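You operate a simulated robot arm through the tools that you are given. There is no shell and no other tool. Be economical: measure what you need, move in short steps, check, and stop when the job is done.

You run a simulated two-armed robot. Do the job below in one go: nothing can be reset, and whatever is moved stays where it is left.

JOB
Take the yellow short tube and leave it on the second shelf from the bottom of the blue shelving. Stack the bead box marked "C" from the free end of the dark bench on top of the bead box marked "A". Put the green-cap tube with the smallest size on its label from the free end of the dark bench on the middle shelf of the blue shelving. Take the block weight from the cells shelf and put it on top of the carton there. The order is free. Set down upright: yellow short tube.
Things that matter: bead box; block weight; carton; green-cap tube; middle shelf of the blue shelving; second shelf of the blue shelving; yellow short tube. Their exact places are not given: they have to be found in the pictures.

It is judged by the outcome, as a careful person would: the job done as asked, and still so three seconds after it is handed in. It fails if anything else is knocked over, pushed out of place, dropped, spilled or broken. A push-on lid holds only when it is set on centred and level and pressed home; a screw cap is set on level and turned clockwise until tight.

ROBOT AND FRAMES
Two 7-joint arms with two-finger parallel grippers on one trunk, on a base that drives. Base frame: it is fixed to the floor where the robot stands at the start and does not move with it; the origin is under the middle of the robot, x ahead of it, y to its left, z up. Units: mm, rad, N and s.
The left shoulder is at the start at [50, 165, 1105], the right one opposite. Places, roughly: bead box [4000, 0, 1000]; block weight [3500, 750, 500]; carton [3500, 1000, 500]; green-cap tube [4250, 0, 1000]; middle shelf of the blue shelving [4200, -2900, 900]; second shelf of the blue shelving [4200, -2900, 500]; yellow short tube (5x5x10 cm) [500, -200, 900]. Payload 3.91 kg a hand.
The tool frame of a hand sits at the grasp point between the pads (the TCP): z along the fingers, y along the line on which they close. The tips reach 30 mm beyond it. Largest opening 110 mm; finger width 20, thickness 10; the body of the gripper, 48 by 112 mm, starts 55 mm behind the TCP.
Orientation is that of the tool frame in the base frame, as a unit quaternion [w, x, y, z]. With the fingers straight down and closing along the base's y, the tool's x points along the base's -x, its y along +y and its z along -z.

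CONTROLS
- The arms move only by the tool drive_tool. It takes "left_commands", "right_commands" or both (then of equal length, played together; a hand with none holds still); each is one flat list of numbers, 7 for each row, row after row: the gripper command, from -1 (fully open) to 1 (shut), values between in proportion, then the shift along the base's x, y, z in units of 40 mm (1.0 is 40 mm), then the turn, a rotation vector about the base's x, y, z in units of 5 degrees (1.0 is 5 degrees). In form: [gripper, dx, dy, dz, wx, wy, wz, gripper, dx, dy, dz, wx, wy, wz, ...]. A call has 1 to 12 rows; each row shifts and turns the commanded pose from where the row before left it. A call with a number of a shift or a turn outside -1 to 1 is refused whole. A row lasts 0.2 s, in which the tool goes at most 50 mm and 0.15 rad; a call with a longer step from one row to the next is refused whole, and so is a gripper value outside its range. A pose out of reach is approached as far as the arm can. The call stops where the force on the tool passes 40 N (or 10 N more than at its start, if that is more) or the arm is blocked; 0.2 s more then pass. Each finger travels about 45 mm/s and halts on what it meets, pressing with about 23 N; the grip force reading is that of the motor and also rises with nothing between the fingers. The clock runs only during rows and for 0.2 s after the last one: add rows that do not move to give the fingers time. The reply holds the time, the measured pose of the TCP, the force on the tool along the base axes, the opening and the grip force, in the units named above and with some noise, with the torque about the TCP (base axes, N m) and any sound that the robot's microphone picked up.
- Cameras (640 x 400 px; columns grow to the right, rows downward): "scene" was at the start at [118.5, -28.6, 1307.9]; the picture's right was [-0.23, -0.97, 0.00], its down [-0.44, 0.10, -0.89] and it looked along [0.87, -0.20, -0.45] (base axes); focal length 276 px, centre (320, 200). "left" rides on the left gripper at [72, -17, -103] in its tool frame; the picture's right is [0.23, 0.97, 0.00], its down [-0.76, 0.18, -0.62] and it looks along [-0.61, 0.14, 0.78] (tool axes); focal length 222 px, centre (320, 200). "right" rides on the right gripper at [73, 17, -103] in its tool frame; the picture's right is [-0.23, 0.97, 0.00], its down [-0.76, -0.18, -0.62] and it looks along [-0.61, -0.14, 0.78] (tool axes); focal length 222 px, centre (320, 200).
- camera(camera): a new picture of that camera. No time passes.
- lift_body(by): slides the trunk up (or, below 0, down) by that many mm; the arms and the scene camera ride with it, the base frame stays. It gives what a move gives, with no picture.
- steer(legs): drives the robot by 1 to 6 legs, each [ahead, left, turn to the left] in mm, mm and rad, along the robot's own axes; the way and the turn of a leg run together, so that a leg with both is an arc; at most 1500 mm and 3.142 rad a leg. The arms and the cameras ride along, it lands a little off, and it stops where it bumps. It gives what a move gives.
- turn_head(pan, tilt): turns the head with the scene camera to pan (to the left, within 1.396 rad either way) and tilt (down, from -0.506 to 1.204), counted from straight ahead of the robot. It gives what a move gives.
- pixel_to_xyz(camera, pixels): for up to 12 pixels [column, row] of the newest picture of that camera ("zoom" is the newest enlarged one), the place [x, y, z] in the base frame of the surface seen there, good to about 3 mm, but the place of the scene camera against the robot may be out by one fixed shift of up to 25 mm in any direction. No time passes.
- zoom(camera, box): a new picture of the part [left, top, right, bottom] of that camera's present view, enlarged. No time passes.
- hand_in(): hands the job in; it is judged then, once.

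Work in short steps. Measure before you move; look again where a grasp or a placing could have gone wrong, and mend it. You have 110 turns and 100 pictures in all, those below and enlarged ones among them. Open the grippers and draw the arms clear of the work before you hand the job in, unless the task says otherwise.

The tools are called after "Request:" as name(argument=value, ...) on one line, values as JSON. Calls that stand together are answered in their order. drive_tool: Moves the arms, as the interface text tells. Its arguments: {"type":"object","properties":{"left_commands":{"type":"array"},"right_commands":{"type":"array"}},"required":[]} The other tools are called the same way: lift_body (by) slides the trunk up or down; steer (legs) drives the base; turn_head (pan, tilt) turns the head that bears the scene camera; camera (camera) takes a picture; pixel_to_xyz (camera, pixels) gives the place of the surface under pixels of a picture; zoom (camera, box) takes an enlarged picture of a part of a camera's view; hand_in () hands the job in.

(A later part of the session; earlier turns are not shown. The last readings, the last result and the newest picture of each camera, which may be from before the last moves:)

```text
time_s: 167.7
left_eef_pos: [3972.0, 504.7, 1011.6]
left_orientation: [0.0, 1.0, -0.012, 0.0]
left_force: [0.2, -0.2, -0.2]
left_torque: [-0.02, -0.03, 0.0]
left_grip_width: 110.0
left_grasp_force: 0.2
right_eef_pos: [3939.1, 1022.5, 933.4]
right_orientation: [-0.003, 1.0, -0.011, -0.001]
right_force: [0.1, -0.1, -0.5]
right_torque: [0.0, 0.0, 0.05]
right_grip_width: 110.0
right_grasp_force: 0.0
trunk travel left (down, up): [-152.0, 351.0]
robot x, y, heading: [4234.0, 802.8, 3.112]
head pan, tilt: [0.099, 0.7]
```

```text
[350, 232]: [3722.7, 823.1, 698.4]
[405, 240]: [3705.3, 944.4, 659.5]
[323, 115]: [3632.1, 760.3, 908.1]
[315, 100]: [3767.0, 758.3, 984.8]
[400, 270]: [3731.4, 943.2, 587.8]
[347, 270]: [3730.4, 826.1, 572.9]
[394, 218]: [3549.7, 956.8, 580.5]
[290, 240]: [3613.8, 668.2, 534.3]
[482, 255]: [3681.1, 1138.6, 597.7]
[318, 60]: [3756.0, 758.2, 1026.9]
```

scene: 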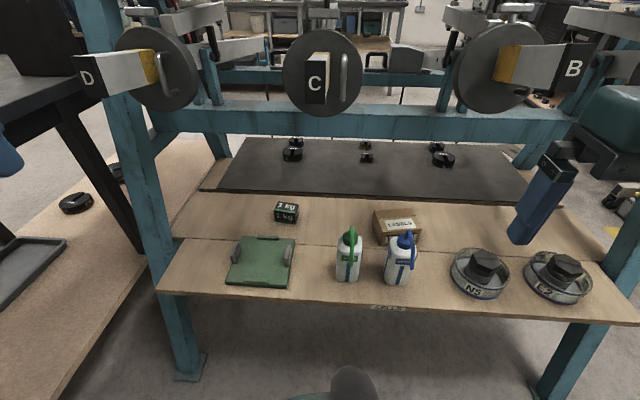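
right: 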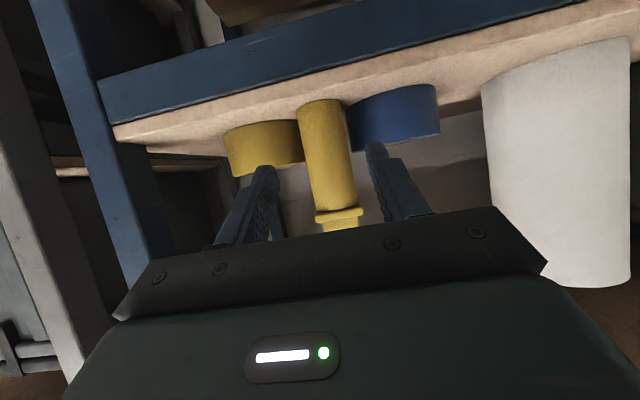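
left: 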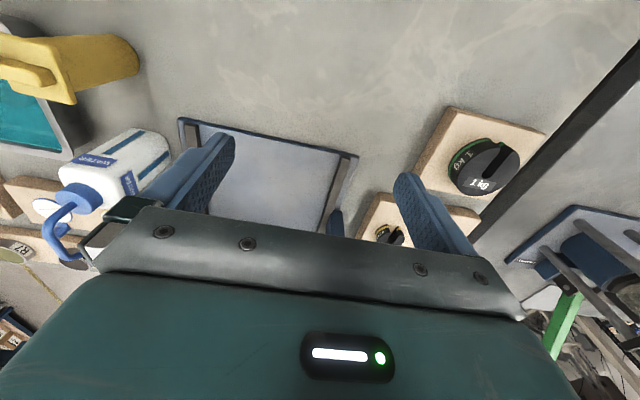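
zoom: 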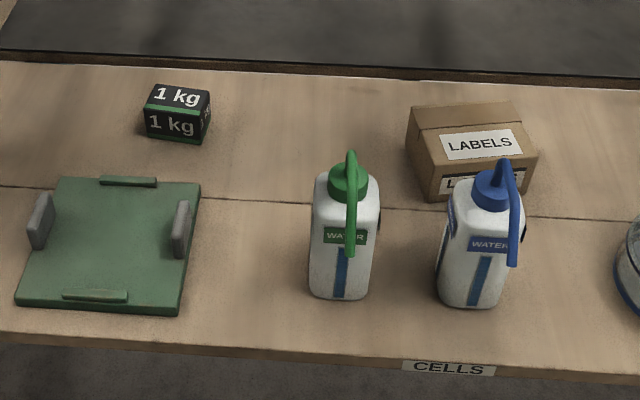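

Block: centre ≈(3508,645), 60 mm along y, top 549. Carton: top z 563, centre ≈(3550,963). I retract the right hand, lower the trunk, then tilt the left hand 20° and line it up with the block's y before driving closer.

Request:
drive_tool(right_commands=[-1, 0.8, 0, 0, 0, 0, 0, -1, 0.8, 0, 0, 0, 0, 0, -1, 0.5, 0, 0, 0, 0, 0, -1, 0, 0, 0, 0, 0, 0, -1, 0, 0, 0, 0, 0, 0], left_commands=[-1, 0, 0.7, -0.5, 0, 0.8, 0, -1, 0, 0.7, -0.5, 0, 0.8, 0, -1, 0, 0.7, -0.5, 0, 0.8, 0, -1, 0, 0.7, -0.5, 0, 0.8, 0, -1, 0, 0.7, -0.5, 0, 0.8, 0])

Request:
lift_body(by=-148)

Request:
steer(legs=[[112, 0, 0.02]])

Request:
camera(camera="left")

```text
time_s: 168.9
left_eef_pos: [3969.4, 646.2, 914.7]
left_orientation: [0.003, 0.985, -0.012, -0.174]
left_force: [0.1, -0.3, 0.4]
left_torque: [0.0, -0.01, 0.04]
left_grip_width: 110.2
left_grasp_force: 0.0
left hand out of reach, approached as far as the arm can: row 5
right_eef_pos: [4022.3, 1024.3, 931.2]
right_orientation: [-0.003, 1.0, -0.012, -0.001]
right_force: [0.1, -0.2, 0.6]
right_torque: [0.0, -0.02, 0.0]
right_grip_width: 109.8
right_grasp_force: 0.0
trunk travel left (down, up): [-152.0, 351.0]
robot x, y, heading: [4234.3, 802.9, 3.116]
head pan, tilt: [0.099, 0.7]
```

```text
time_s: 170.6
left_eef_pos: [3970.1, 644.3, 767.0]
left_orientation: [0.001, 0.985, -0.013, -0.173]
left_force: [1.2, 0.1, -0.1]
left_torque: [0.03, 0.0, 0.01]
left_grip_width: 109.8
left_grasp_force: 0.1
right_eef_pos: [4022.3, 1023.9, 786.0]
right_orientation: [-0.004, 1.0, -0.012, -0.001]
right_force: [0.0, 0.9, -0.3]
right_torque: [-0.01, 0.01, 0.02]
right_grip_width: 110.1
right_grasp_force: 0.1
trunk travel left (down, up): [-4.0, 499.0]
robot x, y, heading: [4235.2, 800.4, 3.122]
head pan, tilt: [0.099, 0.7]
```

```text
time_s: 171.8
left_eef_pos: [3861.9, 642.1, 766.5]
left_orientation: [0.003, 0.985, -0.003, -0.173]
left_force: [0.2, 0.1, -0.5]
left_torque: [-0.01, 0.03, 0.0]
left_grip_width: 110.1
left_grasp_force: 0.2
right_eef_pos: [3905.6, 1021.0, 784.6]
right_orientation: [-0.004, 1.0, -0.002, -0.001]
right_force: [-1.0, 0.1, 0.8]
right_torque: [0.0, 0.02, -0.02]
right_grip_width: 110.0
right_grasp_force: 0.0
trunk travel left (down, up): [-4.0, 499.0]
robot x, y, heading: [4122.4, 802.0, 3.135]
head pan, tilt: [0.099, 0.7]
```

```text
48 pictures are left
```

left: 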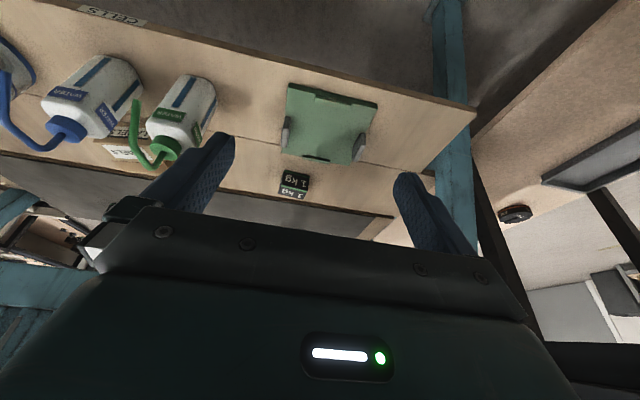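

Clear path. I move the left hand to above the block.

Request:
drive_tool(left_commands=[-1, -0.95, 0.01, -0.3, 0, 0, 0, -1, -0.95, 0.01, -0.3, 0, 0, 0, -1, -0.95, 0.01, -0.3, 0, 0, 0, -1, -0.95, 0.01, -0.3, 0, 0, 0, -1, -0.95, 0.01, -0.3, 0, 0, 0, -1, -0.95, 0.01, -0.3, 0, 0, 0, -1, -0.95, 0.01, -0.3, 0, 0, 0, -1, -0.95, 0.01, -0.3, 0, 0, 0, -1, -0.7, 0, -0.3, 0, 0, 0])

Request:
camera(camera="left")

Request:
zoom(camera="left", box=[210, 100, 420, 230])

```text
time_s: 173.8
left_eef_pos: [3529.9, 645.3, 658.5]
left_orientation: [0.004, 0.985, -0.003, -0.173]
left_force: [1.1, -0.8, 1.3]
left_torque: [0.01, 0.02, 0.0]
left_grip_width: 109.9
left_grasp_force: 0.2
right_eef_pos: [3905.7, 1021.3, 785.1]
right_orientation: [-0.003, 1.0, -0.002, -0.001]
right_force: [0.2, 0.2, -0.7]
right_torque: [0.01, 0.02, -0.01]
right_grip_width: 110.1
right_grasp_force: 0.1
trunk travel left (down, up): [-4.0, 499.0]
robot x, y, heading: [4121.1, 804.2, 3.136]
head pan, tilt: [0.099, 0.7]
```

```text
47 pictures are left
```

left: 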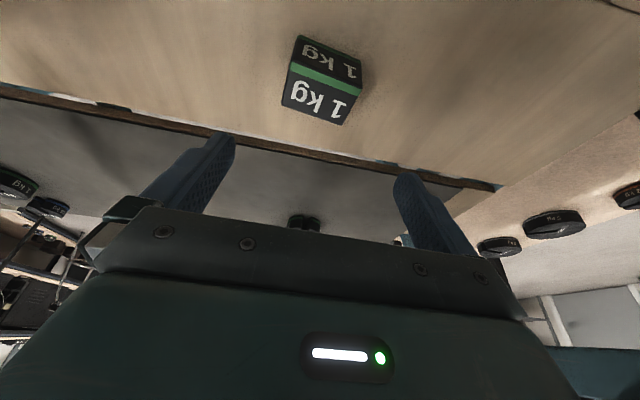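

```text
3.05 times, centred on (315, 165) of left
```

zoom: 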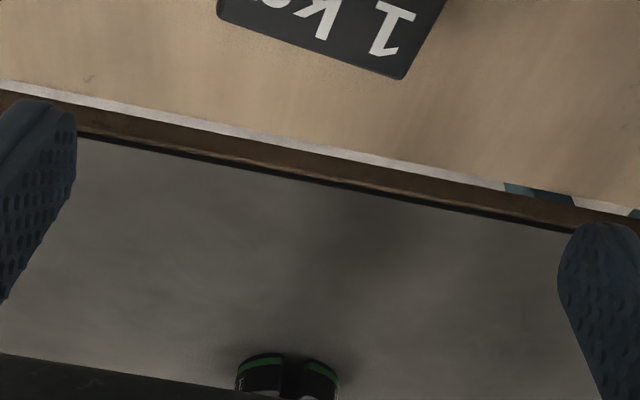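

Request:
pixel_to_xyz(camera="left", pixels=[[292, 72], [356, 92], [342, 122], [285, 102], [320, 95], [300, 42], [360, 65], [400, 60]])

```text
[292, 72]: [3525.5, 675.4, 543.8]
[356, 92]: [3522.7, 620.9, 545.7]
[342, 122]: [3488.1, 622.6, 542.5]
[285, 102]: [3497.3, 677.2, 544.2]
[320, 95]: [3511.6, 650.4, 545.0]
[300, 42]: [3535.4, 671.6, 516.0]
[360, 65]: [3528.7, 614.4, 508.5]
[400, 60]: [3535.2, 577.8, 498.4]
```

Block centre (3510,649), top 545, yaw about −6°. I align and descend to z≈537, then grip.

Request:
drive_tool(left_commands=[-1, -0.5, 0.08, -0.5, 0, 0, -0.5, -1, 0, 0, -0.8, 0, 0, -0.5, -1, 0, 0, -0.8, 0, 0, 0, -1, 0, 0, -0.6, 0, 0, 0, -1, 0, 0, -0.33, 0, 0, 0])

Request:
drive_tool(left_commands=[1, 0, 0, 0, 0, 0, 0, 1, 0, 0, 0, 0, 0, 0, 1, 0, 0, 0, 0, 0, 0, 1, 0, 0, 0, 0, 0, 0, 1, 0, 0, 0, 0, 0, 0])

Request:
camera(camera="left")

```text
time_s: 175.0
left_eef_pos: [3509.9, 649.2, 537.6]
left_orientation: [-0.003, 0.984, -0.045, -0.173]
left_force: [0.6, 0.2, 0.7]
left_torque: [0.01, 0.0, -0.01]
left_grip_width: 110.0
left_grasp_force: 0.0
right_eef_pos: [3905.8, 1022.3, 785.7]
right_orientation: [-0.004, 1.0, -0.002, -0.001]
right_force: [-0.5, -0.8, -0.2]
right_torque: [0.0, 0.0, 0.0]
right_grip_width: 110.0
right_grasp_force: 0.0
trunk travel left (down, up): [-4.0, 499.0]
robot x, y, heading: [4123.8, 804.5, 3.135]
head pan, tilt: [0.099, 0.7]
```

```text
time_s: 176.2
left_eef_pos: [3512.7, 650.5, 538.3]
left_orientation: [-0.004, 0.984, -0.046, -0.173]
left_force: [0.9, 4.1, -0.3]
left_torque: [0.47, -0.02, -0.04]
left_grip_width: 65.1
left_grasp_force: 23.1
right_eef_pos: [3906.1, 1022.3, 784.4]
right_orientation: [-0.003, 1.0, -0.002, -0.001]
right_force: [0.0, 0.9, 0.7]
right_torque: [-0.01, -0.01, 0.01]
right_grip_width: 110.1
right_grasp_force: 0.1
trunk travel left (down, up): [-4.0, 499.0]
robot x, y, heading: [4128.4, 809.7, 3.136]
head pan, tilt: [0.099, 0.7]
```

```text
45 pictures are left
```

left: 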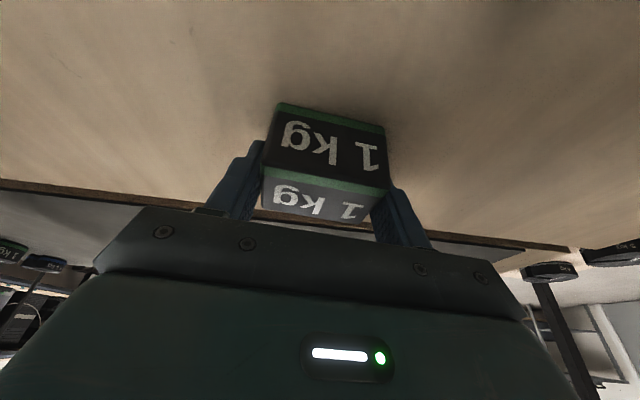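

The block is gripped (65 mm). Lever discs hang near here, so I lift only 70 mm and withdraw east the way I came.

Request:
drive_tool(left_commands=[1, 0, 0, 0.6, 0, 0, 0, 1, 0, 0, 0.8, 0, 0, 0, 1, 0, 0, 0.4, 0, 0, 0, 1, 0.8, 0, 0, 0, 0, 0, 1, 0.95, 0, 0.1, 0, 0, 0, 1, 0.95, 0, 0.2, 0, 0, 0, 1, 0.95, 0, 0.3, 0, 0, 0, 1, 0.95, 0, 0.3, 0, 0, 0, 1, 0.95, 0, 0.3, 0, 0, 0, 1, 0.95, 0, 0.3, 0, 0, 0, 1, 0.95, 0, 0.3, 0, 0, 0, 1, 0.8, 0, 0.3, 0, 0, 0])

Request:
camera(camera="left")

```text
time_s: 178.8
left_eef_pos: [3818.3, 656.7, 705.1]
left_orientation: [-0.003, 0.984, -0.046, -0.17]
left_force: [0.0, 0.0, -10.0]
left_torque: [-0.01, 0.0, 0.0]
left_grip_width: 64.9
left_grasp_force: 23.4
left hand out of reach, approached as far as the arm can: row 12
right_eef_pos: [3906.2, 1020.4, 785.2]
right_orientation: [-0.003, 1.0, -0.001, 0.0]
right_force: [0.8, 0.6, 0.4]
right_torque: [0.02, 0.02, 0.01]
right_grip_width: 110.1
right_grasp_force: 0.1
trunk travel left (down, up): [-4.0, 499.0]
robot x, y, heading: [4119.4, 803.2, 3.138]
head pan, tilt: [0.099, 0.7]
```

```text
44 pictures are left
```

left: 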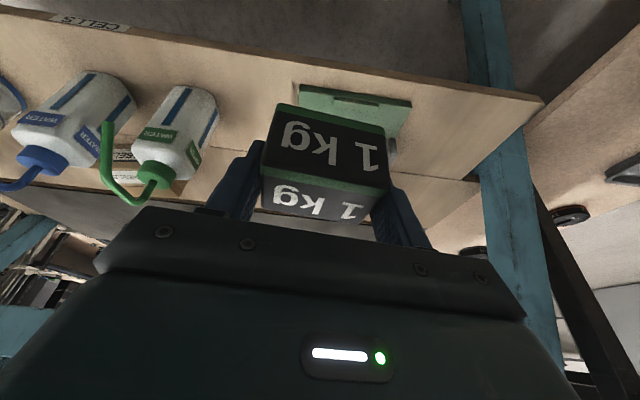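

Held well. I strafe north 308 mm so the hand lines up with the carton, and raise the trunk 32 mm to clear the bottle.

Request:
steer(legs=[[0, -308, 0]])

Request:
lift_body(by=34)

Request:
camera(camera="left")

Request:
turn_head(pan=0.25, tilt=0.65)

Request:
camera(camera="scene")

```text
time_s: 180.9
left_eef_pos: [3819.2, 967.6, 705.0]
left_orientation: [-0.003, 0.984, -0.044, -0.172]
left_force: [-0.2, 0.0, -9.8]
left_torque: [0.03, -0.02, -0.03]
left_grip_width: 65.1
left_grasp_force: 23.4
right_eef_pos: [3906.3, 1331.6, 785.1]
right_orientation: [-0.004, 1.0, 0.0, -0.001]
right_force: [0.0, 0.4, 0.3]
right_torque: [0.01, 0.0, 0.01]
right_grip_width: 110.2
right_grasp_force: 0.1
trunk travel left (down, up): [-4.0, 499.0]
robot x, y, heading: [4126.6, 1116.5, 3.139]
head pan, tilt: [0.099, 0.7]
```

```text
time_s: 181.7
left_eef_pos: [3818.8, 967.2, 739.5]
left_orientation: [-0.004, 0.984, -0.044, -0.172]
left_force: [0.5, 0.4, -8.6]
left_torque: [0.02, -0.03, 0.01]
left_grip_width: 65.3
left_grasp_force: 23.4
right_eef_pos: [3905.8, 1331.9, 818.4]
right_orientation: [-0.003, 1.0, -0.001, 0.0]
right_force: [-0.3, 0.8, -0.8]
right_torque: [0.01, 0.02, 0.0]
right_grip_width: 109.9
right_grasp_force: 0.1
trunk travel left (down, up): [-38.0, 465.0]
robot x, y, heading: [4124.6, 1114.4, 3.136]
head pan, tilt: [0.099, 0.7]
```

```text
43 pictures are left
```

left: 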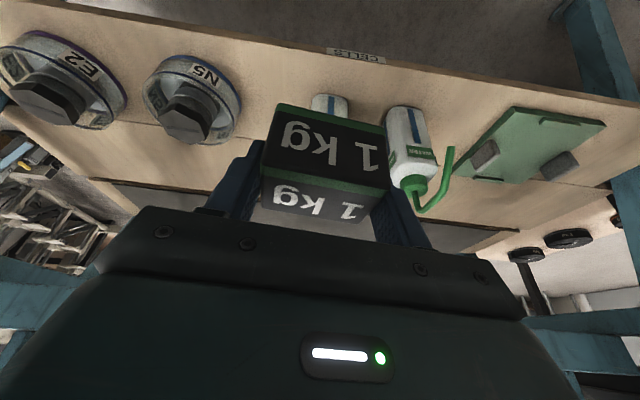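

```text
time_s: 182.4
left_eef_pos: [3819.0, 966.9, 739.0]
left_orientation: [-0.003, 0.984, -0.044, -0.171]
left_force: [0.1, -0.3, -9.8]
left_torque: [-0.02, -0.02, -0.01]
left_grip_width: 65.0
left_grasp_force: 23.4
right_eef_pos: [3905.8, 1331.7, 817.4]
right_orientation: [-0.004, 1.0, 0.0, -0.001]
right_force: [0.1, 0.0, -0.6]
right_torque: [0.03, 0.04, 0.01]
right_grip_width: 109.8
right_grasp_force: 0.0
trunk travel left (down, up): [-38.0, 465.0]
robot x, y, heading: [4124.7, 1117.9, 3.137]
head pan, tilt: [0.25, 0.649]
```

```text
42 pictures are left
```

scene: 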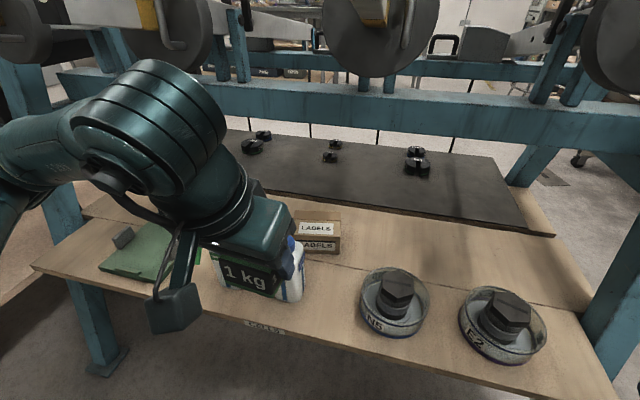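

I check how the wrist joints sit against discs B and C.

Request:
pixel_to_xyz(camera="scene", pixels=[[150, 65], [215, 110], [100, 130], [245, 190], [20, 160], [378, 70], [325, 30], [435, 30], [212, 30], [170, 65], [315, 225], [330, 245]])

```text
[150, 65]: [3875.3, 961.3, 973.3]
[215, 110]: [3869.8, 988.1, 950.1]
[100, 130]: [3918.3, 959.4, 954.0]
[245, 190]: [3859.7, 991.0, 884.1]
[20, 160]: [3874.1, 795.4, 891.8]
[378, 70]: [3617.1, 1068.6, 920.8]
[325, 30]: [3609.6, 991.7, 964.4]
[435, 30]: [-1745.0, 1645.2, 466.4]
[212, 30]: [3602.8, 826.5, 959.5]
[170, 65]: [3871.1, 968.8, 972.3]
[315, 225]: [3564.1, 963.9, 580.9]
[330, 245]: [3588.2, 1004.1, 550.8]
```

The forearm and wrist would pass between discs B and C (y 826–990) if I keep y≈950 and descend once past the bottle. I move in to x≈3640 first.

Request:
drive_tool(left_commands=[1, -0.9, -0.1, 0, 0, 0, 0, 1, -0.9, -0.1, 0, 0, 0, 0, 1, -0.9, -0.1, 0, 0, 0, 0, 1, -0.9, -0.1, -0.05, 0, 0, 0, 1, -0.9, 0, -0.1, 0, 0, 0])

Request:
camera(camera="scene")

Request:
camera(camera="left")

Request:
pixel_to_xyz(camera="left", pixels=[[320, 80], [400, 80], [450, 60], [250, 80], [220, 150], [320, 150], [440, 150], [420, 120]])

```text
time_s: 183.6
left_eef_pos: [3639.9, 951.2, 733.3]
left_orientation: [-0.003, 0.984, -0.045, -0.17]
left_force: [0.0, 0.0, -9.7]
left_torque: [0.01, 0.03, 0.02]
left_grip_width: 64.9
left_grasp_force: 23.1
right_eef_pos: [3906.8, 1332.5, 819.5]
right_orientation: [-0.003, 1.0, 0.0, -0.001]
right_force: [0.3, 0.8, -1.2]
right_torque: [-0.01, -0.01, 0.01]
right_grip_width: 109.9
right_grasp_force: 0.1
trunk travel left (down, up): [-38.0, 465.0]
robot x, y, heading: [4121.4, 1115.9, 3.136]
head pan, tilt: [0.25, 0.649]
```

```text
41 pictures are left
```

scene: 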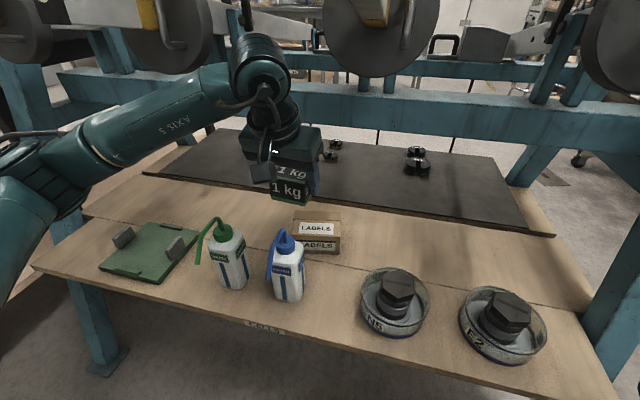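

```text
40 pictures are left
```

left: 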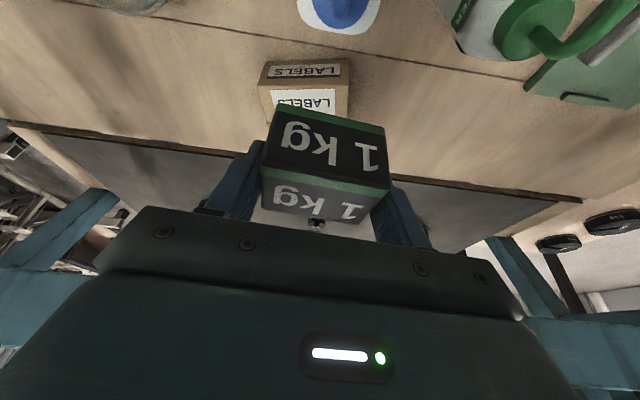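

```text
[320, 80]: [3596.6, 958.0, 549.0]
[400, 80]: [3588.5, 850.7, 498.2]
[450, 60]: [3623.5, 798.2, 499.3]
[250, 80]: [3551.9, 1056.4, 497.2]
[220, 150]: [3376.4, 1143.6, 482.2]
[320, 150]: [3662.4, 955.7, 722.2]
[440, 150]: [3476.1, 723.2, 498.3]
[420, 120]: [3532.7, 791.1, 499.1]
```

Request:
pixel_to_xyz(camera="left", pixels=[[263, 88], [347, 88], [262, 105], [270, 100], [345, 110], [350, 62], [265, 64], [338, 100]])

Request:
zoom(camera="left", box=[240, 40, 370, 130])

```text
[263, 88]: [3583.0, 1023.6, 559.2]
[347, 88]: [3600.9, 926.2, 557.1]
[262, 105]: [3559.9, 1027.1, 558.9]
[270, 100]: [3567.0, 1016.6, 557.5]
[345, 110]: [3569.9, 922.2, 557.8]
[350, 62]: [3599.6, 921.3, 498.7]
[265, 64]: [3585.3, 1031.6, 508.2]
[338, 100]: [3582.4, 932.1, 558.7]
```

```text
4.44 times, centred on (305, 85) of left
```

zoom: 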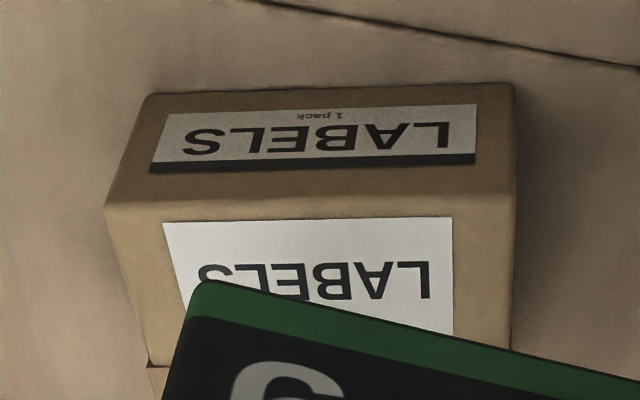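

Carton top z≈558, centre ≈(3553,966). I descend diagonally to just above it.

Request:
drive_tool(left_commands=[1, -0.54, 0.08, -0.7, 0, 0, 0, 1, -0.54, 0.08, -0.7, 0, 0, 0, 1, -0.54, 0.08, -0.7, 0, 0, 0, 1, -0.54, 0.08, -0.7, 0, 0, 0, 1, 0, 0, -0.25, 0, 0, 0])

Request:
camera(camera="left")

```text
time_s: 184.8
left_eef_pos: [3552.2, 964.1, 610.4]
left_orientation: [-0.003, 0.984, -0.044, -0.171]
left_force: [0.1, -0.6, -10.1]
left_torque: [-0.02, -0.03, -0.02]
left_grip_width: 65.3
left_grasp_force: 22.5
right_eef_pos: [3907.6, 1331.5, 818.3]
right_orientation: [-0.004, 1.0, 0.0, -0.001]
right_force: [-0.8, 0.0, 0.3]
right_torque: [-0.01, -0.04, 0.0]
right_grip_width: 110.2
right_grasp_force: 0.0
trunk travel left (down, up): [-38.0, 465.0]
robot x, y, heading: [4125.4, 1116.2, 3.143]
head pan, tilt: [0.25, 0.649]
```

```text
38 pictures are left
```

left: 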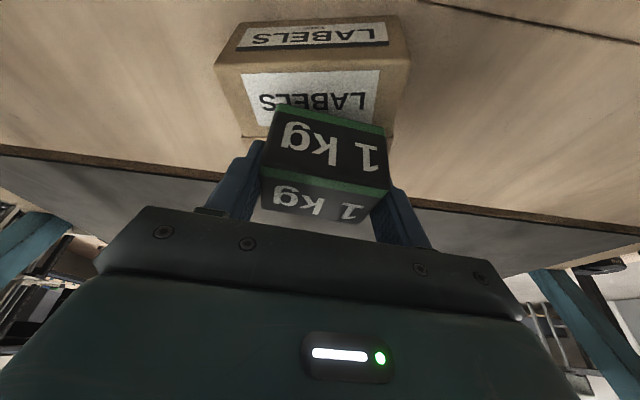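

The block looks rather far back on the carton; I measure its top's back corners.

Request:
pixel_to_xyz(camera="left", pixels=[[241, 126], [390, 128], [220, 66], [405, 68], [330, 120], [250, 120], [386, 110]])

Request:
zoom(camera="left", box=[200, 20, 420, 160])

```text
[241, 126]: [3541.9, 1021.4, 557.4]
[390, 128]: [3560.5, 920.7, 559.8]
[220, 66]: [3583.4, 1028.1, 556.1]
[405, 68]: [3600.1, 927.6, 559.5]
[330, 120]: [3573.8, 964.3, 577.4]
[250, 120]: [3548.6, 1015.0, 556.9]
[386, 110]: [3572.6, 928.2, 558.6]
```

```text
2.86 times, centred on (310, 90) of left
```

zoom: 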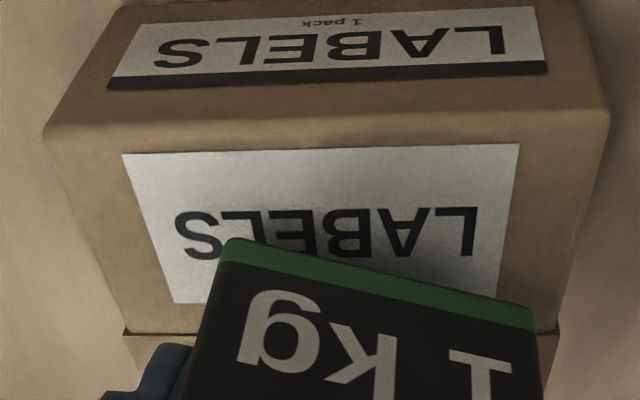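

The line is just a flap seam; the top runs on at the same height, so the block is about central. I lower to contact.

Request:
drive_tool(left_commands=[1, 0, 0, -0.2, 0, 0, 0, 1, 0, 0, -0.1, 0, 0, 0, 1, 0, 0, -0.06, 0, 0, 0])

```text
time_s: 185.6
left_eef_pos: [3552.2, 963.3, 597.0]
left_orientation: [-0.004, 0.984, -0.044, -0.173]
left_force: [2.2, -1.0, -1.5]
left_torque: [0.26, 0.07, -0.06]
left_grip_width: 64.9
left_grasp_force: 23.3
right_eef_pos: [3906.2, 1331.9, 819.2]
right_orientation: [-0.004, 1.0, 0.001, 0.0]
right_force: [0.2, -0.1, 0.4]
right_torque: [0.0, -0.01, -0.02]
right_grip_width: 109.8
right_grasp_force: 0.0
trunk travel left (down, up): [-38.0, 465.0]
robot x, y, heading: [4124.9, 1115.4, 3.135]
head pan, tilt: [0.25, 0.649]
```

The weight is now borne by the carton. I open, rise and withdraw the same way over the bottle.

Request:
drive_tool(left_commands=[0, 0, 0, -0.02, 0, 0, 0, -0.5, 0, 0, 0, 0, 0, 0, -0.5, 0, 0, 0, 0, 0, 0, -0.5, 0, 0, 0, 0, 0, 0, -0.5, 0, 0, 0.5, 0, 0, 0, -0.5, 0.1, -0.05, 0.6, 0, 0, 0, -0.5, 0.6, -0.08, 0.7, 0, 0, 0, -0.5, 0.6, -0.08, 0.7, 0, 0, 0, -0.5, 0.6, -0.08, 0.7, 0, 0, 0, -0.5, 0.3, 0, 0.2, 0, 0, 0])

Request:
camera(camera="left")

```text
time_s: 187.8
left_eef_pos: [3641.3, 952.8, 732.1]
left_orientation: [-0.002, 0.984, -0.045, -0.171]
left_force: [-0.2, 0.0, -0.4]
left_torque: [0.0, 0.01, 0.02]
left_grip_width: 82.4
left_grasp_force: 0.1
right_eef_pos: [3907.3, 1333.3, 819.5]
right_orientation: [-0.004, 1.0, 0.0, -0.001]
right_force: [0.1, 0.1, -0.3]
right_torque: [0.01, 0.01, -0.01]
right_grip_width: 110.0
right_grasp_force: 0.1
trunk travel left (down, up): [-38.0, 465.0]
robot x, y, heading: [4122.9, 1118.1, 3.142]
head pan, tilt: [0.25, 0.649]
```

```text
36 pictures are left
```

left: 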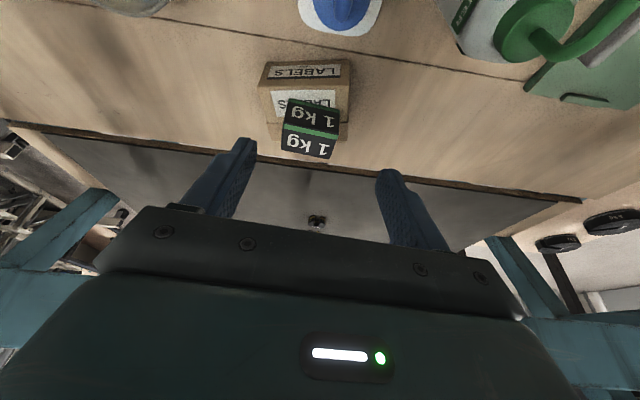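

Block rests on the carton. I withdraw the hand, back off, raise the trunk, and check from the scene camera.

Request:
drive_tool(left_commands=[-0.5, 0.9, 0.1, 0.05, 0, 0, 0, -0.5, 0.9, 0.1, 0, 0, 0, 0, -0.5, 0.9, 0.1, 0, 0, 0, 0, -0.5, 0.9, 0.1, 0, 0, 0, 0, -1, 0.8, 0, 0, 0, 0, 0])

Request:
steer(legs=[[-125, 0, 0]])

Request:
lift_body(by=320)

Request:
turn_head(pan=0.15, tilt=0.75)

Request:
zoom(camera="scene", box=[240, 100, 440, 250])

```text
time_s: 189.0
left_eef_pos: [3818.6, 969.5, 733.6]
left_orientation: [-0.003, 0.984, -0.044, -0.172]
left_force: [-1.4, -0.2, 0.5]
left_torque: [0.03, -0.01, -0.01]
left_grip_width: 110.4
left_grasp_force: 0.0
right_eef_pos: [3906.4, 1332.5, 818.4]
right_orientation: [-0.003, 1.0, 0.0, -0.002]
right_force: [0.2, 1.0, -0.3]
right_torque: [-0.03, 0.0, -0.01]
right_grip_width: 110.1
right_grasp_force: 0.1
trunk travel left (down, up): [-38.0, 465.0]
robot x, y, heading: [4122.3, 1119.6, 3.141]
head pan, tilt: [0.25, 0.649]
```

```text
time_s: 190.2
left_eef_pos: [3942.7, 968.8, 733.6]
left_orientation: [-0.002, 0.984, -0.044, -0.172]
left_force: [0.5, 0.0, 0.4]
left_torque: [-0.01, 0.01, 0.01]
left_grip_width: 110.2
left_grasp_force: 0.1
right_eef_pos: [4032.9, 1331.3, 817.7]
right_orientation: [-0.004, 1.0, -0.001, -0.001]
right_force: [-0.5, 0.2, 0.8]
right_torque: [0.0, -0.03, 0.02]
right_grip_width: 109.9
right_grasp_force: 0.0
trunk travel left (down, up): [-38.0, 465.0]
robot x, y, heading: [4250.1, 1113.3, 3.142]
head pan, tilt: [0.25, 0.649]
```

```text
time_s: 193.4
left_eef_pos: [3943.8, 969.0, 1053.2]
left_orientation: [-0.002, 0.984, -0.043, -0.171]
left_force: [0.0, -0.3, 0.5]
left_torque: [-0.03, -0.01, -0.03]
left_grip_width: 110.1
left_grasp_force: 0.1
right_eef_pos: [4033.4, 1332.1, 1138.1]
right_orientation: [-0.004, 1.0, -0.001, -0.001]
right_force: [0.6, -0.6, 0.8]
right_torque: [0.01, -0.02, -0.01]
right_grip_width: 110.2
right_grasp_force: 0.0
trunk travel left (down, up): [-358.0, 145.0]
robot x, y, heading: [4249.5, 1115.0, 3.134]
head pan, tilt: [0.25, 0.649]
```

```text
time_s: 194.1
left_eef_pos: [3943.1, 968.8, 1054.7]
left_orientation: [-0.003, 0.984, -0.045, -0.171]
left_force: [0.6, 0.2, -0.2]
left_torque: [0.01, 0.0, 0.0]
left_grip_width: 110.1
left_grasp_force: 0.0
right_eef_pos: [4034.3, 1332.2, 1139.5]
right_orientation: [-0.004, 1.0, 0.0, -0.001]
right_force: [-0.1, 0.6, -0.8]
right_torque: [0.01, 0.0, 0.02]
right_grip_width: 110.1
right_grasp_force: 0.1
trunk travel left (down, up): [-358.0, 145.0]
robot x, y, heading: [4249.6, 1113.8, 3.136]
head pan, tilt: [0.15, 0.75]
```

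```text
2.67 times, centred on (340, 175) of scene
```

zoom: 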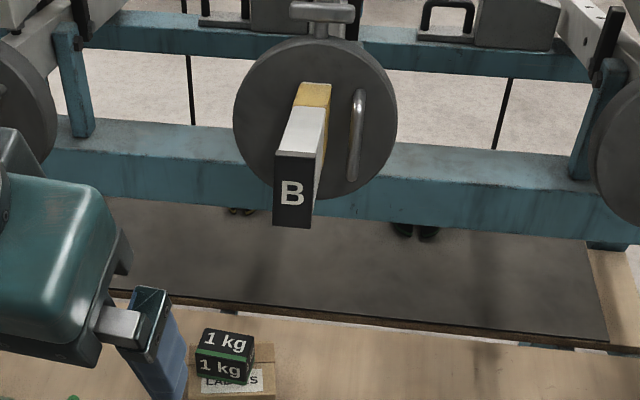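

The weight sits on the carton. Next the boxes: I turn to face the dark bench from the north and approach.

Request:
steer(legs=[[0, 0, 1.57], [450, -170, 0]])

Request:
turn_head(pan=0.0, tilt=0.75)

Request:
camera(camera="scene")

```text
time_s: 200.8
left_eef_pos: [4222.8, 359.5, 1053.3]
left_orientation: [0.119, 0.729, 0.663, -0.123]
left_force: [-0.2, 0.1, -0.4]
left_torque: [0.01, 0.01, 0.01]
left_grip_width: 109.9
left_grasp_force: 0.0
right_eef_pos: [3859.4, 451.2, 1138.9]
right_orientation: [-0.002, 0.709, 0.705, -0.003]
right_force: [0.6, -0.3, 0.7]
right_torque: [-0.02, 0.01, 0.01]
right_grip_width: 110.3
right_grasp_force: 0.0
trunk travel left (down, up): [-358.0, 145.0]
robot x, y, heading: [4075.2, 667.9, -1.578]
head pan, tilt: [0.15, 0.75]
```

```text
time_s: 201.5
left_eef_pos: [4222.5, 359.2, 1054.8]
left_orientation: [0.119, 0.729, 0.663, -0.123]
left_force: [0.0, -0.5, 0.5]
left_torque: [0.01, -0.02, -0.01]
left_grip_width: 109.9
left_grasp_force: 0.1
right_eef_pos: [3859.8, 451.2, 1138.5]
right_orientation: [-0.002, 0.709, 0.705, -0.003]
right_force: [-0.5, -0.9, -1.7]
right_torque: [0.01, -0.01, -0.01]
right_grip_width: 109.8
right_grasp_force: 0.1
trunk travel left (down, up): [-358.0, 145.0]
robot x, y, heading: [4075.4, 664.6, -1.577]
head pan, tilt: [0.0, 0.75]
```

```text
34 pictures are left
```

scene: 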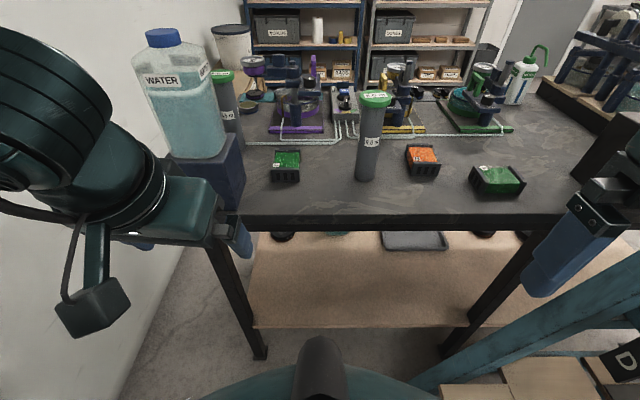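

Request:
zoom(camera="scene", box=[210, 60, 370, 200])

Request:
zoom(camera="scene", box=[350, 100, 550, 220])

Request:
pixel_to_xyz(camera="scene", pixels=[[286, 157], [273, 165], [299, 165], [286, 180], [498, 175], [472, 175], [523, 180], [488, 193], [498, 165], [370, 215], [225, 75], [228, 120]])

```text
2.86 times, centred on (290, 130) of scene
```

zoom: 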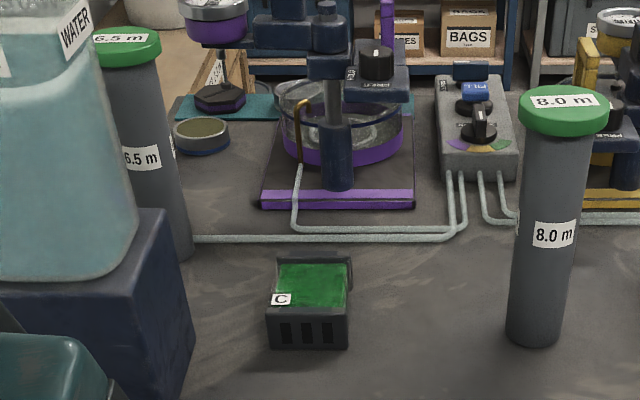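

```text
3.20 times, centred on (450, 160) of scene
```

zoom: 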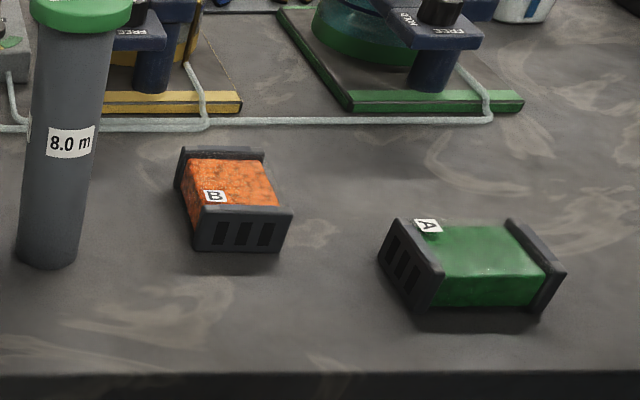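

```text
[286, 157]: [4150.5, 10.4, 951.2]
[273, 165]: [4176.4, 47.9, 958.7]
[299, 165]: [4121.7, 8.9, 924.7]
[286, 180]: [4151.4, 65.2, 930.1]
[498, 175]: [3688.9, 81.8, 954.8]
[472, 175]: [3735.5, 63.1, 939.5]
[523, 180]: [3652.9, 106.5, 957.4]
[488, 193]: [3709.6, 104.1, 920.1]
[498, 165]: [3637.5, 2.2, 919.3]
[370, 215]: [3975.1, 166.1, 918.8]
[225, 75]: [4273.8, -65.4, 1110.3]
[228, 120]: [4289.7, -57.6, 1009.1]
```

C is at ≈(4150,25) with its long axis along y; A at ≈(3690,80) with its long axis near x; the only tubes are 8.0 and 6.5, so 6.5 is the smallest. The water carboy is in the way of the left hand, so I retract and straighten it, raise the trunk, then step closer.

Request:
drive_tool(left_commands=[-1, 0, 0.5, 0.8, 1, 0, 0, -1, 0, 0.5, 0.8, 1, 0, 0, -1, 0, 0.5, 0.8, 1, 0, 0, -1, 0, 0.5, 0.5, 1, 0, 0])

Request:
lift_body(by=100)

Request:
steer(legs=[[135, 40, 0]])

Request:
camera(camera="right")

```text
time_s: 202.5
left_eef_pos: [4222.5, 440.5, 1169.1]
left_orientation: [-0.01, 0.738, 0.674, -0.005]
left_force: [0.6, 0.3, 0.3]
left_torque: [0.01, 0.01, -0.03]
left_grip_width: 110.0
left_grasp_force: 0.1
right_eef_pos: [3860.3, 451.5, 1139.1]
right_orientation: [-0.002, 0.709, 0.705, -0.003]
right_force: [-0.4, -0.9, 0.1]
right_torque: [-0.04, 0.01, 0.03]
right_grip_width: 110.1
right_grasp_force: 0.0
trunk travel left (down, up): [-358.0, 145.0]
robot x, y, heading: [4079.0, 667.6, -1.577]
head pan, tilt: [0.0, 0.75]
```

```text
time_s: 203.8
left_eef_pos: [4222.3, 440.0, 1269.1]
left_orientation: [-0.01, 0.738, 0.675, -0.006]
left_force: [0.0, 0.9, 0.4]
left_torque: [0.0, 0.02, -0.02]
left_grip_width: 109.8
left_grasp_force: 0.1
right_eef_pos: [3860.0, 452.2, 1238.9]
right_orientation: [-0.002, 0.709, 0.705, -0.003]
right_force: [0.6, 0.5, -0.1]
right_torque: [0.0, -0.03, -0.02]
right_grip_width: 110.3
right_grasp_force: 0.0
trunk travel left (down, up): [-458.0, 45.0]
robot x, y, heading: [4076.3, 666.8, -1.578]
head pan, tilt: [0.0, 0.75]
```

```text
time_s: 205.1
left_eef_pos: [4261.6, 304.9, 1268.5]
left_orientation: [-0.01, 0.739, 0.674, -0.006]
left_force: [-0.2, -0.6, -0.1]
left_torque: [0.03, 0.03, 0.0]
left_grip_width: 109.9
left_grasp_force: 0.1
right_eef_pos: [3897.8, 316.3, 1238.6]
right_orientation: [-0.002, 0.709, 0.705, -0.003]
right_force: [-0.7, -1.0, -0.2]
right_torque: [0.0, 0.02, -0.03]
right_grip_width: 109.9
right_grasp_force: 0.1
trunk travel left (down, up): [-458.0, 45.0]
robot x, y, heading: [4116.2, 535.0, -1.581]
head pan, tilt: [0.0, 0.75]
```

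```text
31 pictures are left
```

right: 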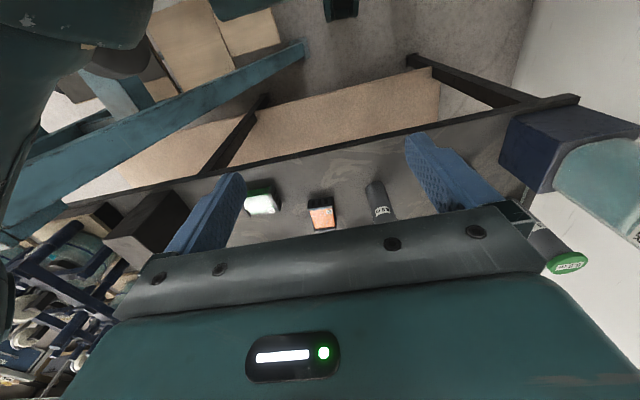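

I move the right hand toward above box C, staying above the 8.0 tube.

Request:
drive_tool(right_commands=[-1, 0.65, -0.68, -0.15, 0, 0, 0, -1, 0.65, -0.68, -0.15, 0, 0, 0, -1, 0.65, -0.68, -0.15, 0, 0, 0, -1, 0.65, -0.68, -0.15, 0, 0, 0, -1, 0.65, -0.68, -0.15, 0, 0, 0, -1, 0.65, -0.68, -0.15, 0, 0, 0, -1, 0.65, -0.68, -0.15, 0, 0, 0, -1, 0.65, -0.68, -0.15, 0, 0, 0, -1, 0.65, -0.68, -0.2, 0, 0, 0, -1, 0.5, -0.5, -0.3, 0, 0, 0])

Request:
camera(camera="right")

```text
time_s: 207.3
left_eef_pos: [4261.2, 305.5, 1269.5]
left_orientation: [-0.01, 0.739, 0.674, -0.006]
left_force: [-0.2, 0.1, -0.2]
left_torque: [-0.02, -0.01, -0.03]
left_grip_width: 110.0
left_grasp_force: 0.0
right_eef_pos: [4152.1, 52.6, 1170.9]
right_orientation: [-0.002, 0.709, 0.705, -0.004]
right_force: [0.4, 0.0, -0.2]
right_torque: [0.0, 0.02, 0.0]
right_grip_width: 110.2
right_grasp_force: 0.0
trunk travel left (down, up): [-458.0, 45.0]
robot x, y, heading: [4117.8, 527.8, -1.578]
head pan, tilt: [0.0, 0.75]
```

```text
30 pictures are left
```

right: 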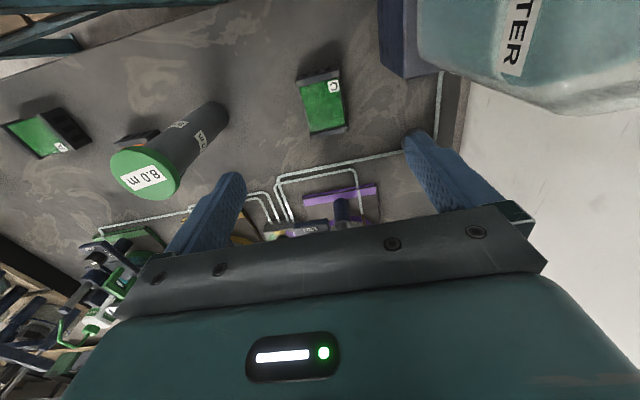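

Request:
zoom(camera="right", box=[270, 50, 370, 150])

Request:
zoom(camera="right", box=[0, 80, 120, 180])

Request:
pixel_to_xyz(camera="right", pixels=[[297, 80], [340, 76], [309, 134], [346, 127], [323, 106], [343, 100], [303, 105], [6, 127], [40, 158], [60, 110], [88, 140], [45, 135]])

```text
4.00 times, centred on (320, 100) of right
```

zoom: 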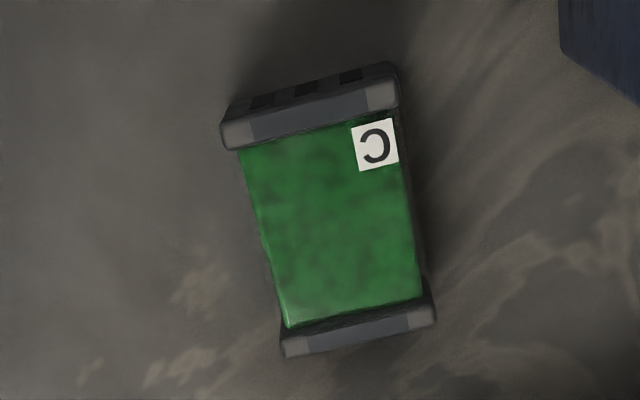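

```text
4.00 times, centred on (60, 130) of right
```

zoom: 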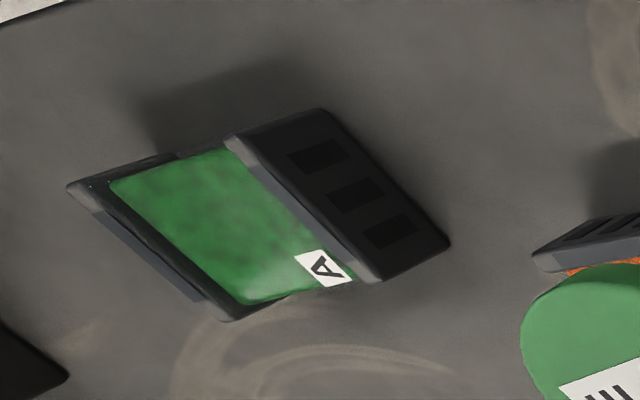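

```text
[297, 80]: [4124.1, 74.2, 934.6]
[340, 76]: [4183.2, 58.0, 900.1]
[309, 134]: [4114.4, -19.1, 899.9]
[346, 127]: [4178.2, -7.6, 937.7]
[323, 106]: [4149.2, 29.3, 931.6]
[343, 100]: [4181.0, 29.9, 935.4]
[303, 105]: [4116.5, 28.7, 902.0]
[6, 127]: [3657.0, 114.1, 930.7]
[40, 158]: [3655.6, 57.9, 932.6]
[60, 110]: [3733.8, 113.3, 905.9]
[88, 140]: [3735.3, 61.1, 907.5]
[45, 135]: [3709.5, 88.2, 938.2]
```

Request:
pixel_to_xyz(camera="right", pixels=[[299, 84], [337, 76], [313, 136], [346, 129], [300, 82], [310, 81], [330, 77], [320, 134], [338, 130]])

Request:
drive_tool(right_commands=[-1, 0, -0.47, -0.8, 0, 0, 0, -1, 0, 0, -1, 0, 0, 0, -1, 0, 0, -1, 0, 0, 0])

Request:
camera(camera="right")

```text
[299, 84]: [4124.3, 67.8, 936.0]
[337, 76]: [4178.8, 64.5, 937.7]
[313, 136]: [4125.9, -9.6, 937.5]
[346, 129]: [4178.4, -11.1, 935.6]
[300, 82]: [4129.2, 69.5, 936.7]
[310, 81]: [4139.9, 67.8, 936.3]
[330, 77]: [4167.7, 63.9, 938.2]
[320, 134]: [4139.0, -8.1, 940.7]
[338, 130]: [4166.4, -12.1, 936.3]
```

```text
time_s: 208.1
left_eef_pos: [4261.6, 305.4, 1268.7]
left_orientation: [-0.01, 0.738, 0.674, -0.007]
left_force: [1.1, 0.3, 0.0]
left_torque: [0.0, 0.03, 0.03]
left_grip_width: 110.0
left_grasp_force: 0.1
right_eef_pos: [4151.7, 33.7, 1057.7]
right_orientation: [-0.002, 0.709, 0.706, -0.004]
right_force: [0.5, 0.7, 0.0]
right_torque: [0.02, 0.03, 0.01]
right_grip_width: 110.0
right_grasp_force: 0.0
trunk travel left (down, up): [-458.0, 45.0]
robot x, y, heading: [4115.1, 532.3, -1.579]
head pan, tilt: [0.0, 0.75]
```

```text
27 pictures are left
```

right: 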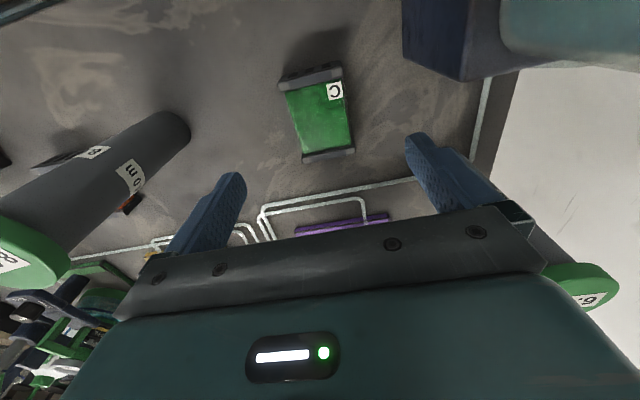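

C centre ≈(4151,29), plate tops 937, bench 900, yaw ≈−2°. I descend and grip across its width.

Request:
drive_tool(right_commands=[-1, 0, -0.1, -0.9, 0, 0, -0.4, -1, 0, 0, -0.9, 0, 0, 0, -1, 0, 0, -0.8, 0, 0, 0, -1, 0, 0, -0.4, 0, 0, 0, 0, 0, 0, 0, 0, 0, 0, 1, 0, 0, 0, 0, 0, 0, 1, 0, 0, 0, 0, 0, 0, 1, 0, 0, 0, 0, 0, 0, 1, 0, 0, 0, 0, 0, 0])

```text
time_s: 210.1
left_eef_pos: [4261.4, 305.2, 1268.2]
left_orientation: [-0.009, 0.738, 0.675, -0.007]
left_force: [-0.6, 1.1, -0.3]
left_torque: [0.03, 0.0, -0.01]
left_grip_width: 110.3
left_grasp_force: 0.1
right_eef_pos: [4153.4, 29.1, 939.5]
right_orientation: [-0.002, 0.721, 0.693, -0.003]
right_force: [-0.4, -0.4, -0.1]
right_torque: [0.01, -0.03, 0.03]
right_grip_width: 62.3
right_grasp_force: 22.8
trunk travel left (down, up): [-458.0, 45.0]
robot x, y, heading: [4116.5, 530.5, -1.579]
head pan, tilt: [0.0, 0.75]
```

Gripped. I lift to z≈1165 and check the hold.

Request:
drive_tool(right_commands=[1, 0, 0, 0.6, 0, 0, 0, 1, 0, 0, 1, 0, 0, 0, 1, 0, 0, 1, 0, 0, 0, 1, 0, 0, 1, 0, 0, 0, 1, 0, 0, 1, 0, 0, 0, 1, 0, 0, 1, 0, 0, 0, 1, 0, 0.2, 0.2, 0, 0, 0])

Request:
camera(camera="right")

```text
time_s: 211.7
left_eef_pos: [4261.4, 306.3, 1269.6]
left_orientation: [-0.009, 0.738, 0.674, -0.006]
left_force: [0.1, -1.0, 0.5]
left_torque: [-0.02, 0.02, 0.02]
left_grip_width: 110.1
left_grasp_force: 0.0
right_eef_pos: [4151.7, 37.3, 1170.6]
right_orientation: [-0.001, 0.721, 0.693, -0.004]
right_force: [0.0, 0.3, -1.7]
right_torque: [-0.01, 0.01, 0.01]
right_grip_width: 62.0
right_grasp_force: 22.7
trunk travel left (down, up): [-458.0, 45.0]
robot x, y, heading: [4115.1, 536.5, -1.579]
head pan, tilt: [0.0, 0.75]
```

```text
26 pictures are left
```

right: 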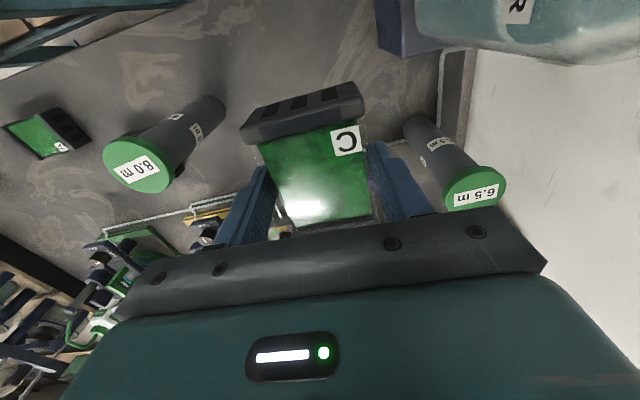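

I measure the held box relative to the hand, and start moving toward A while turning the hand −90°.

Request:
pixel_to_xyz(camera="right", pixels=[[250, 138], [358, 118], [243, 130], [362, 108], [300, 127], [300, 105], [310, 175]])

Request:
drive_tool(right_commands=[1, -0.9, 0.1, 0, 0, 0, -1, 1, -0.9, 0.1, 0, 0, 0, -1, 1, -0.9, 0.1, 0, 0, 0, -1, 1, -0.9, 0.1, 0, 0, 0, -1, 1, -0.9, 0.1, 0, 0, 0, -1, 1, -0.9, 0.1, 0, 0, 0, -1, 1, -0.9, 0.1, 0, 0, 0, -1, 1, -0.9, 0.1, 0, 0, 0, -1, 1, -0.9, 0.1, 0, 0, 0, -1, 1, -0.9, 0.1, 0, 0, 0, -1])

Request:
camera(camera="scene")

```text
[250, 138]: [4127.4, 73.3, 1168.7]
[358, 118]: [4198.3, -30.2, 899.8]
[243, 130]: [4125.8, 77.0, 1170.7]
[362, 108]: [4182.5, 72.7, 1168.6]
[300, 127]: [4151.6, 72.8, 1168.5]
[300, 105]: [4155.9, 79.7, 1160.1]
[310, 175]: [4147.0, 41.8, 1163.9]
```

```text
time_s: 213.9
left_eef_pos: [4260.4, 306.1, 1270.1]
left_orientation: [-0.009, 0.738, 0.674, -0.005]
left_force: [1.4, -0.4, -0.6]
left_torque: [0.02, 0.01, 0.0]
left_grip_width: 110.0
left_grasp_force: 0.1
right_eef_pos: [3791.2, 78.7, 1171.0]
right_orientation: [-0.003, 0.947, 0.322, -0.003]
right_force: [0.4, 0.3, -1.0]
right_torque: [-0.01, -0.03, -0.01]
right_grip_width: 62.2
right_grasp_force: 22.4
trunk travel left (down, up): [-458.0, 45.0]
robot x, y, heading: [4115.7, 535.0, -1.58]
head pan, tilt: [0.0, 0.75]
```

```text
25 pictures are left
```

scene: 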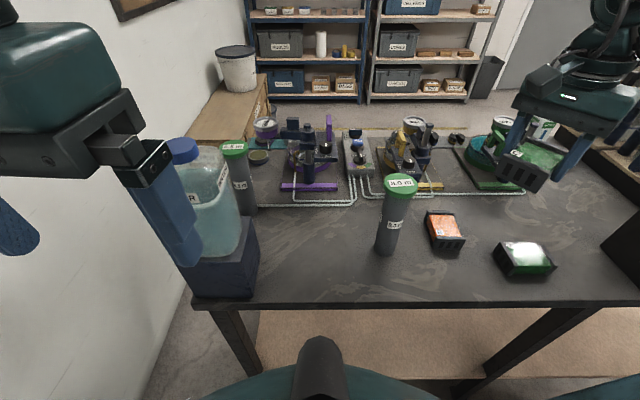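

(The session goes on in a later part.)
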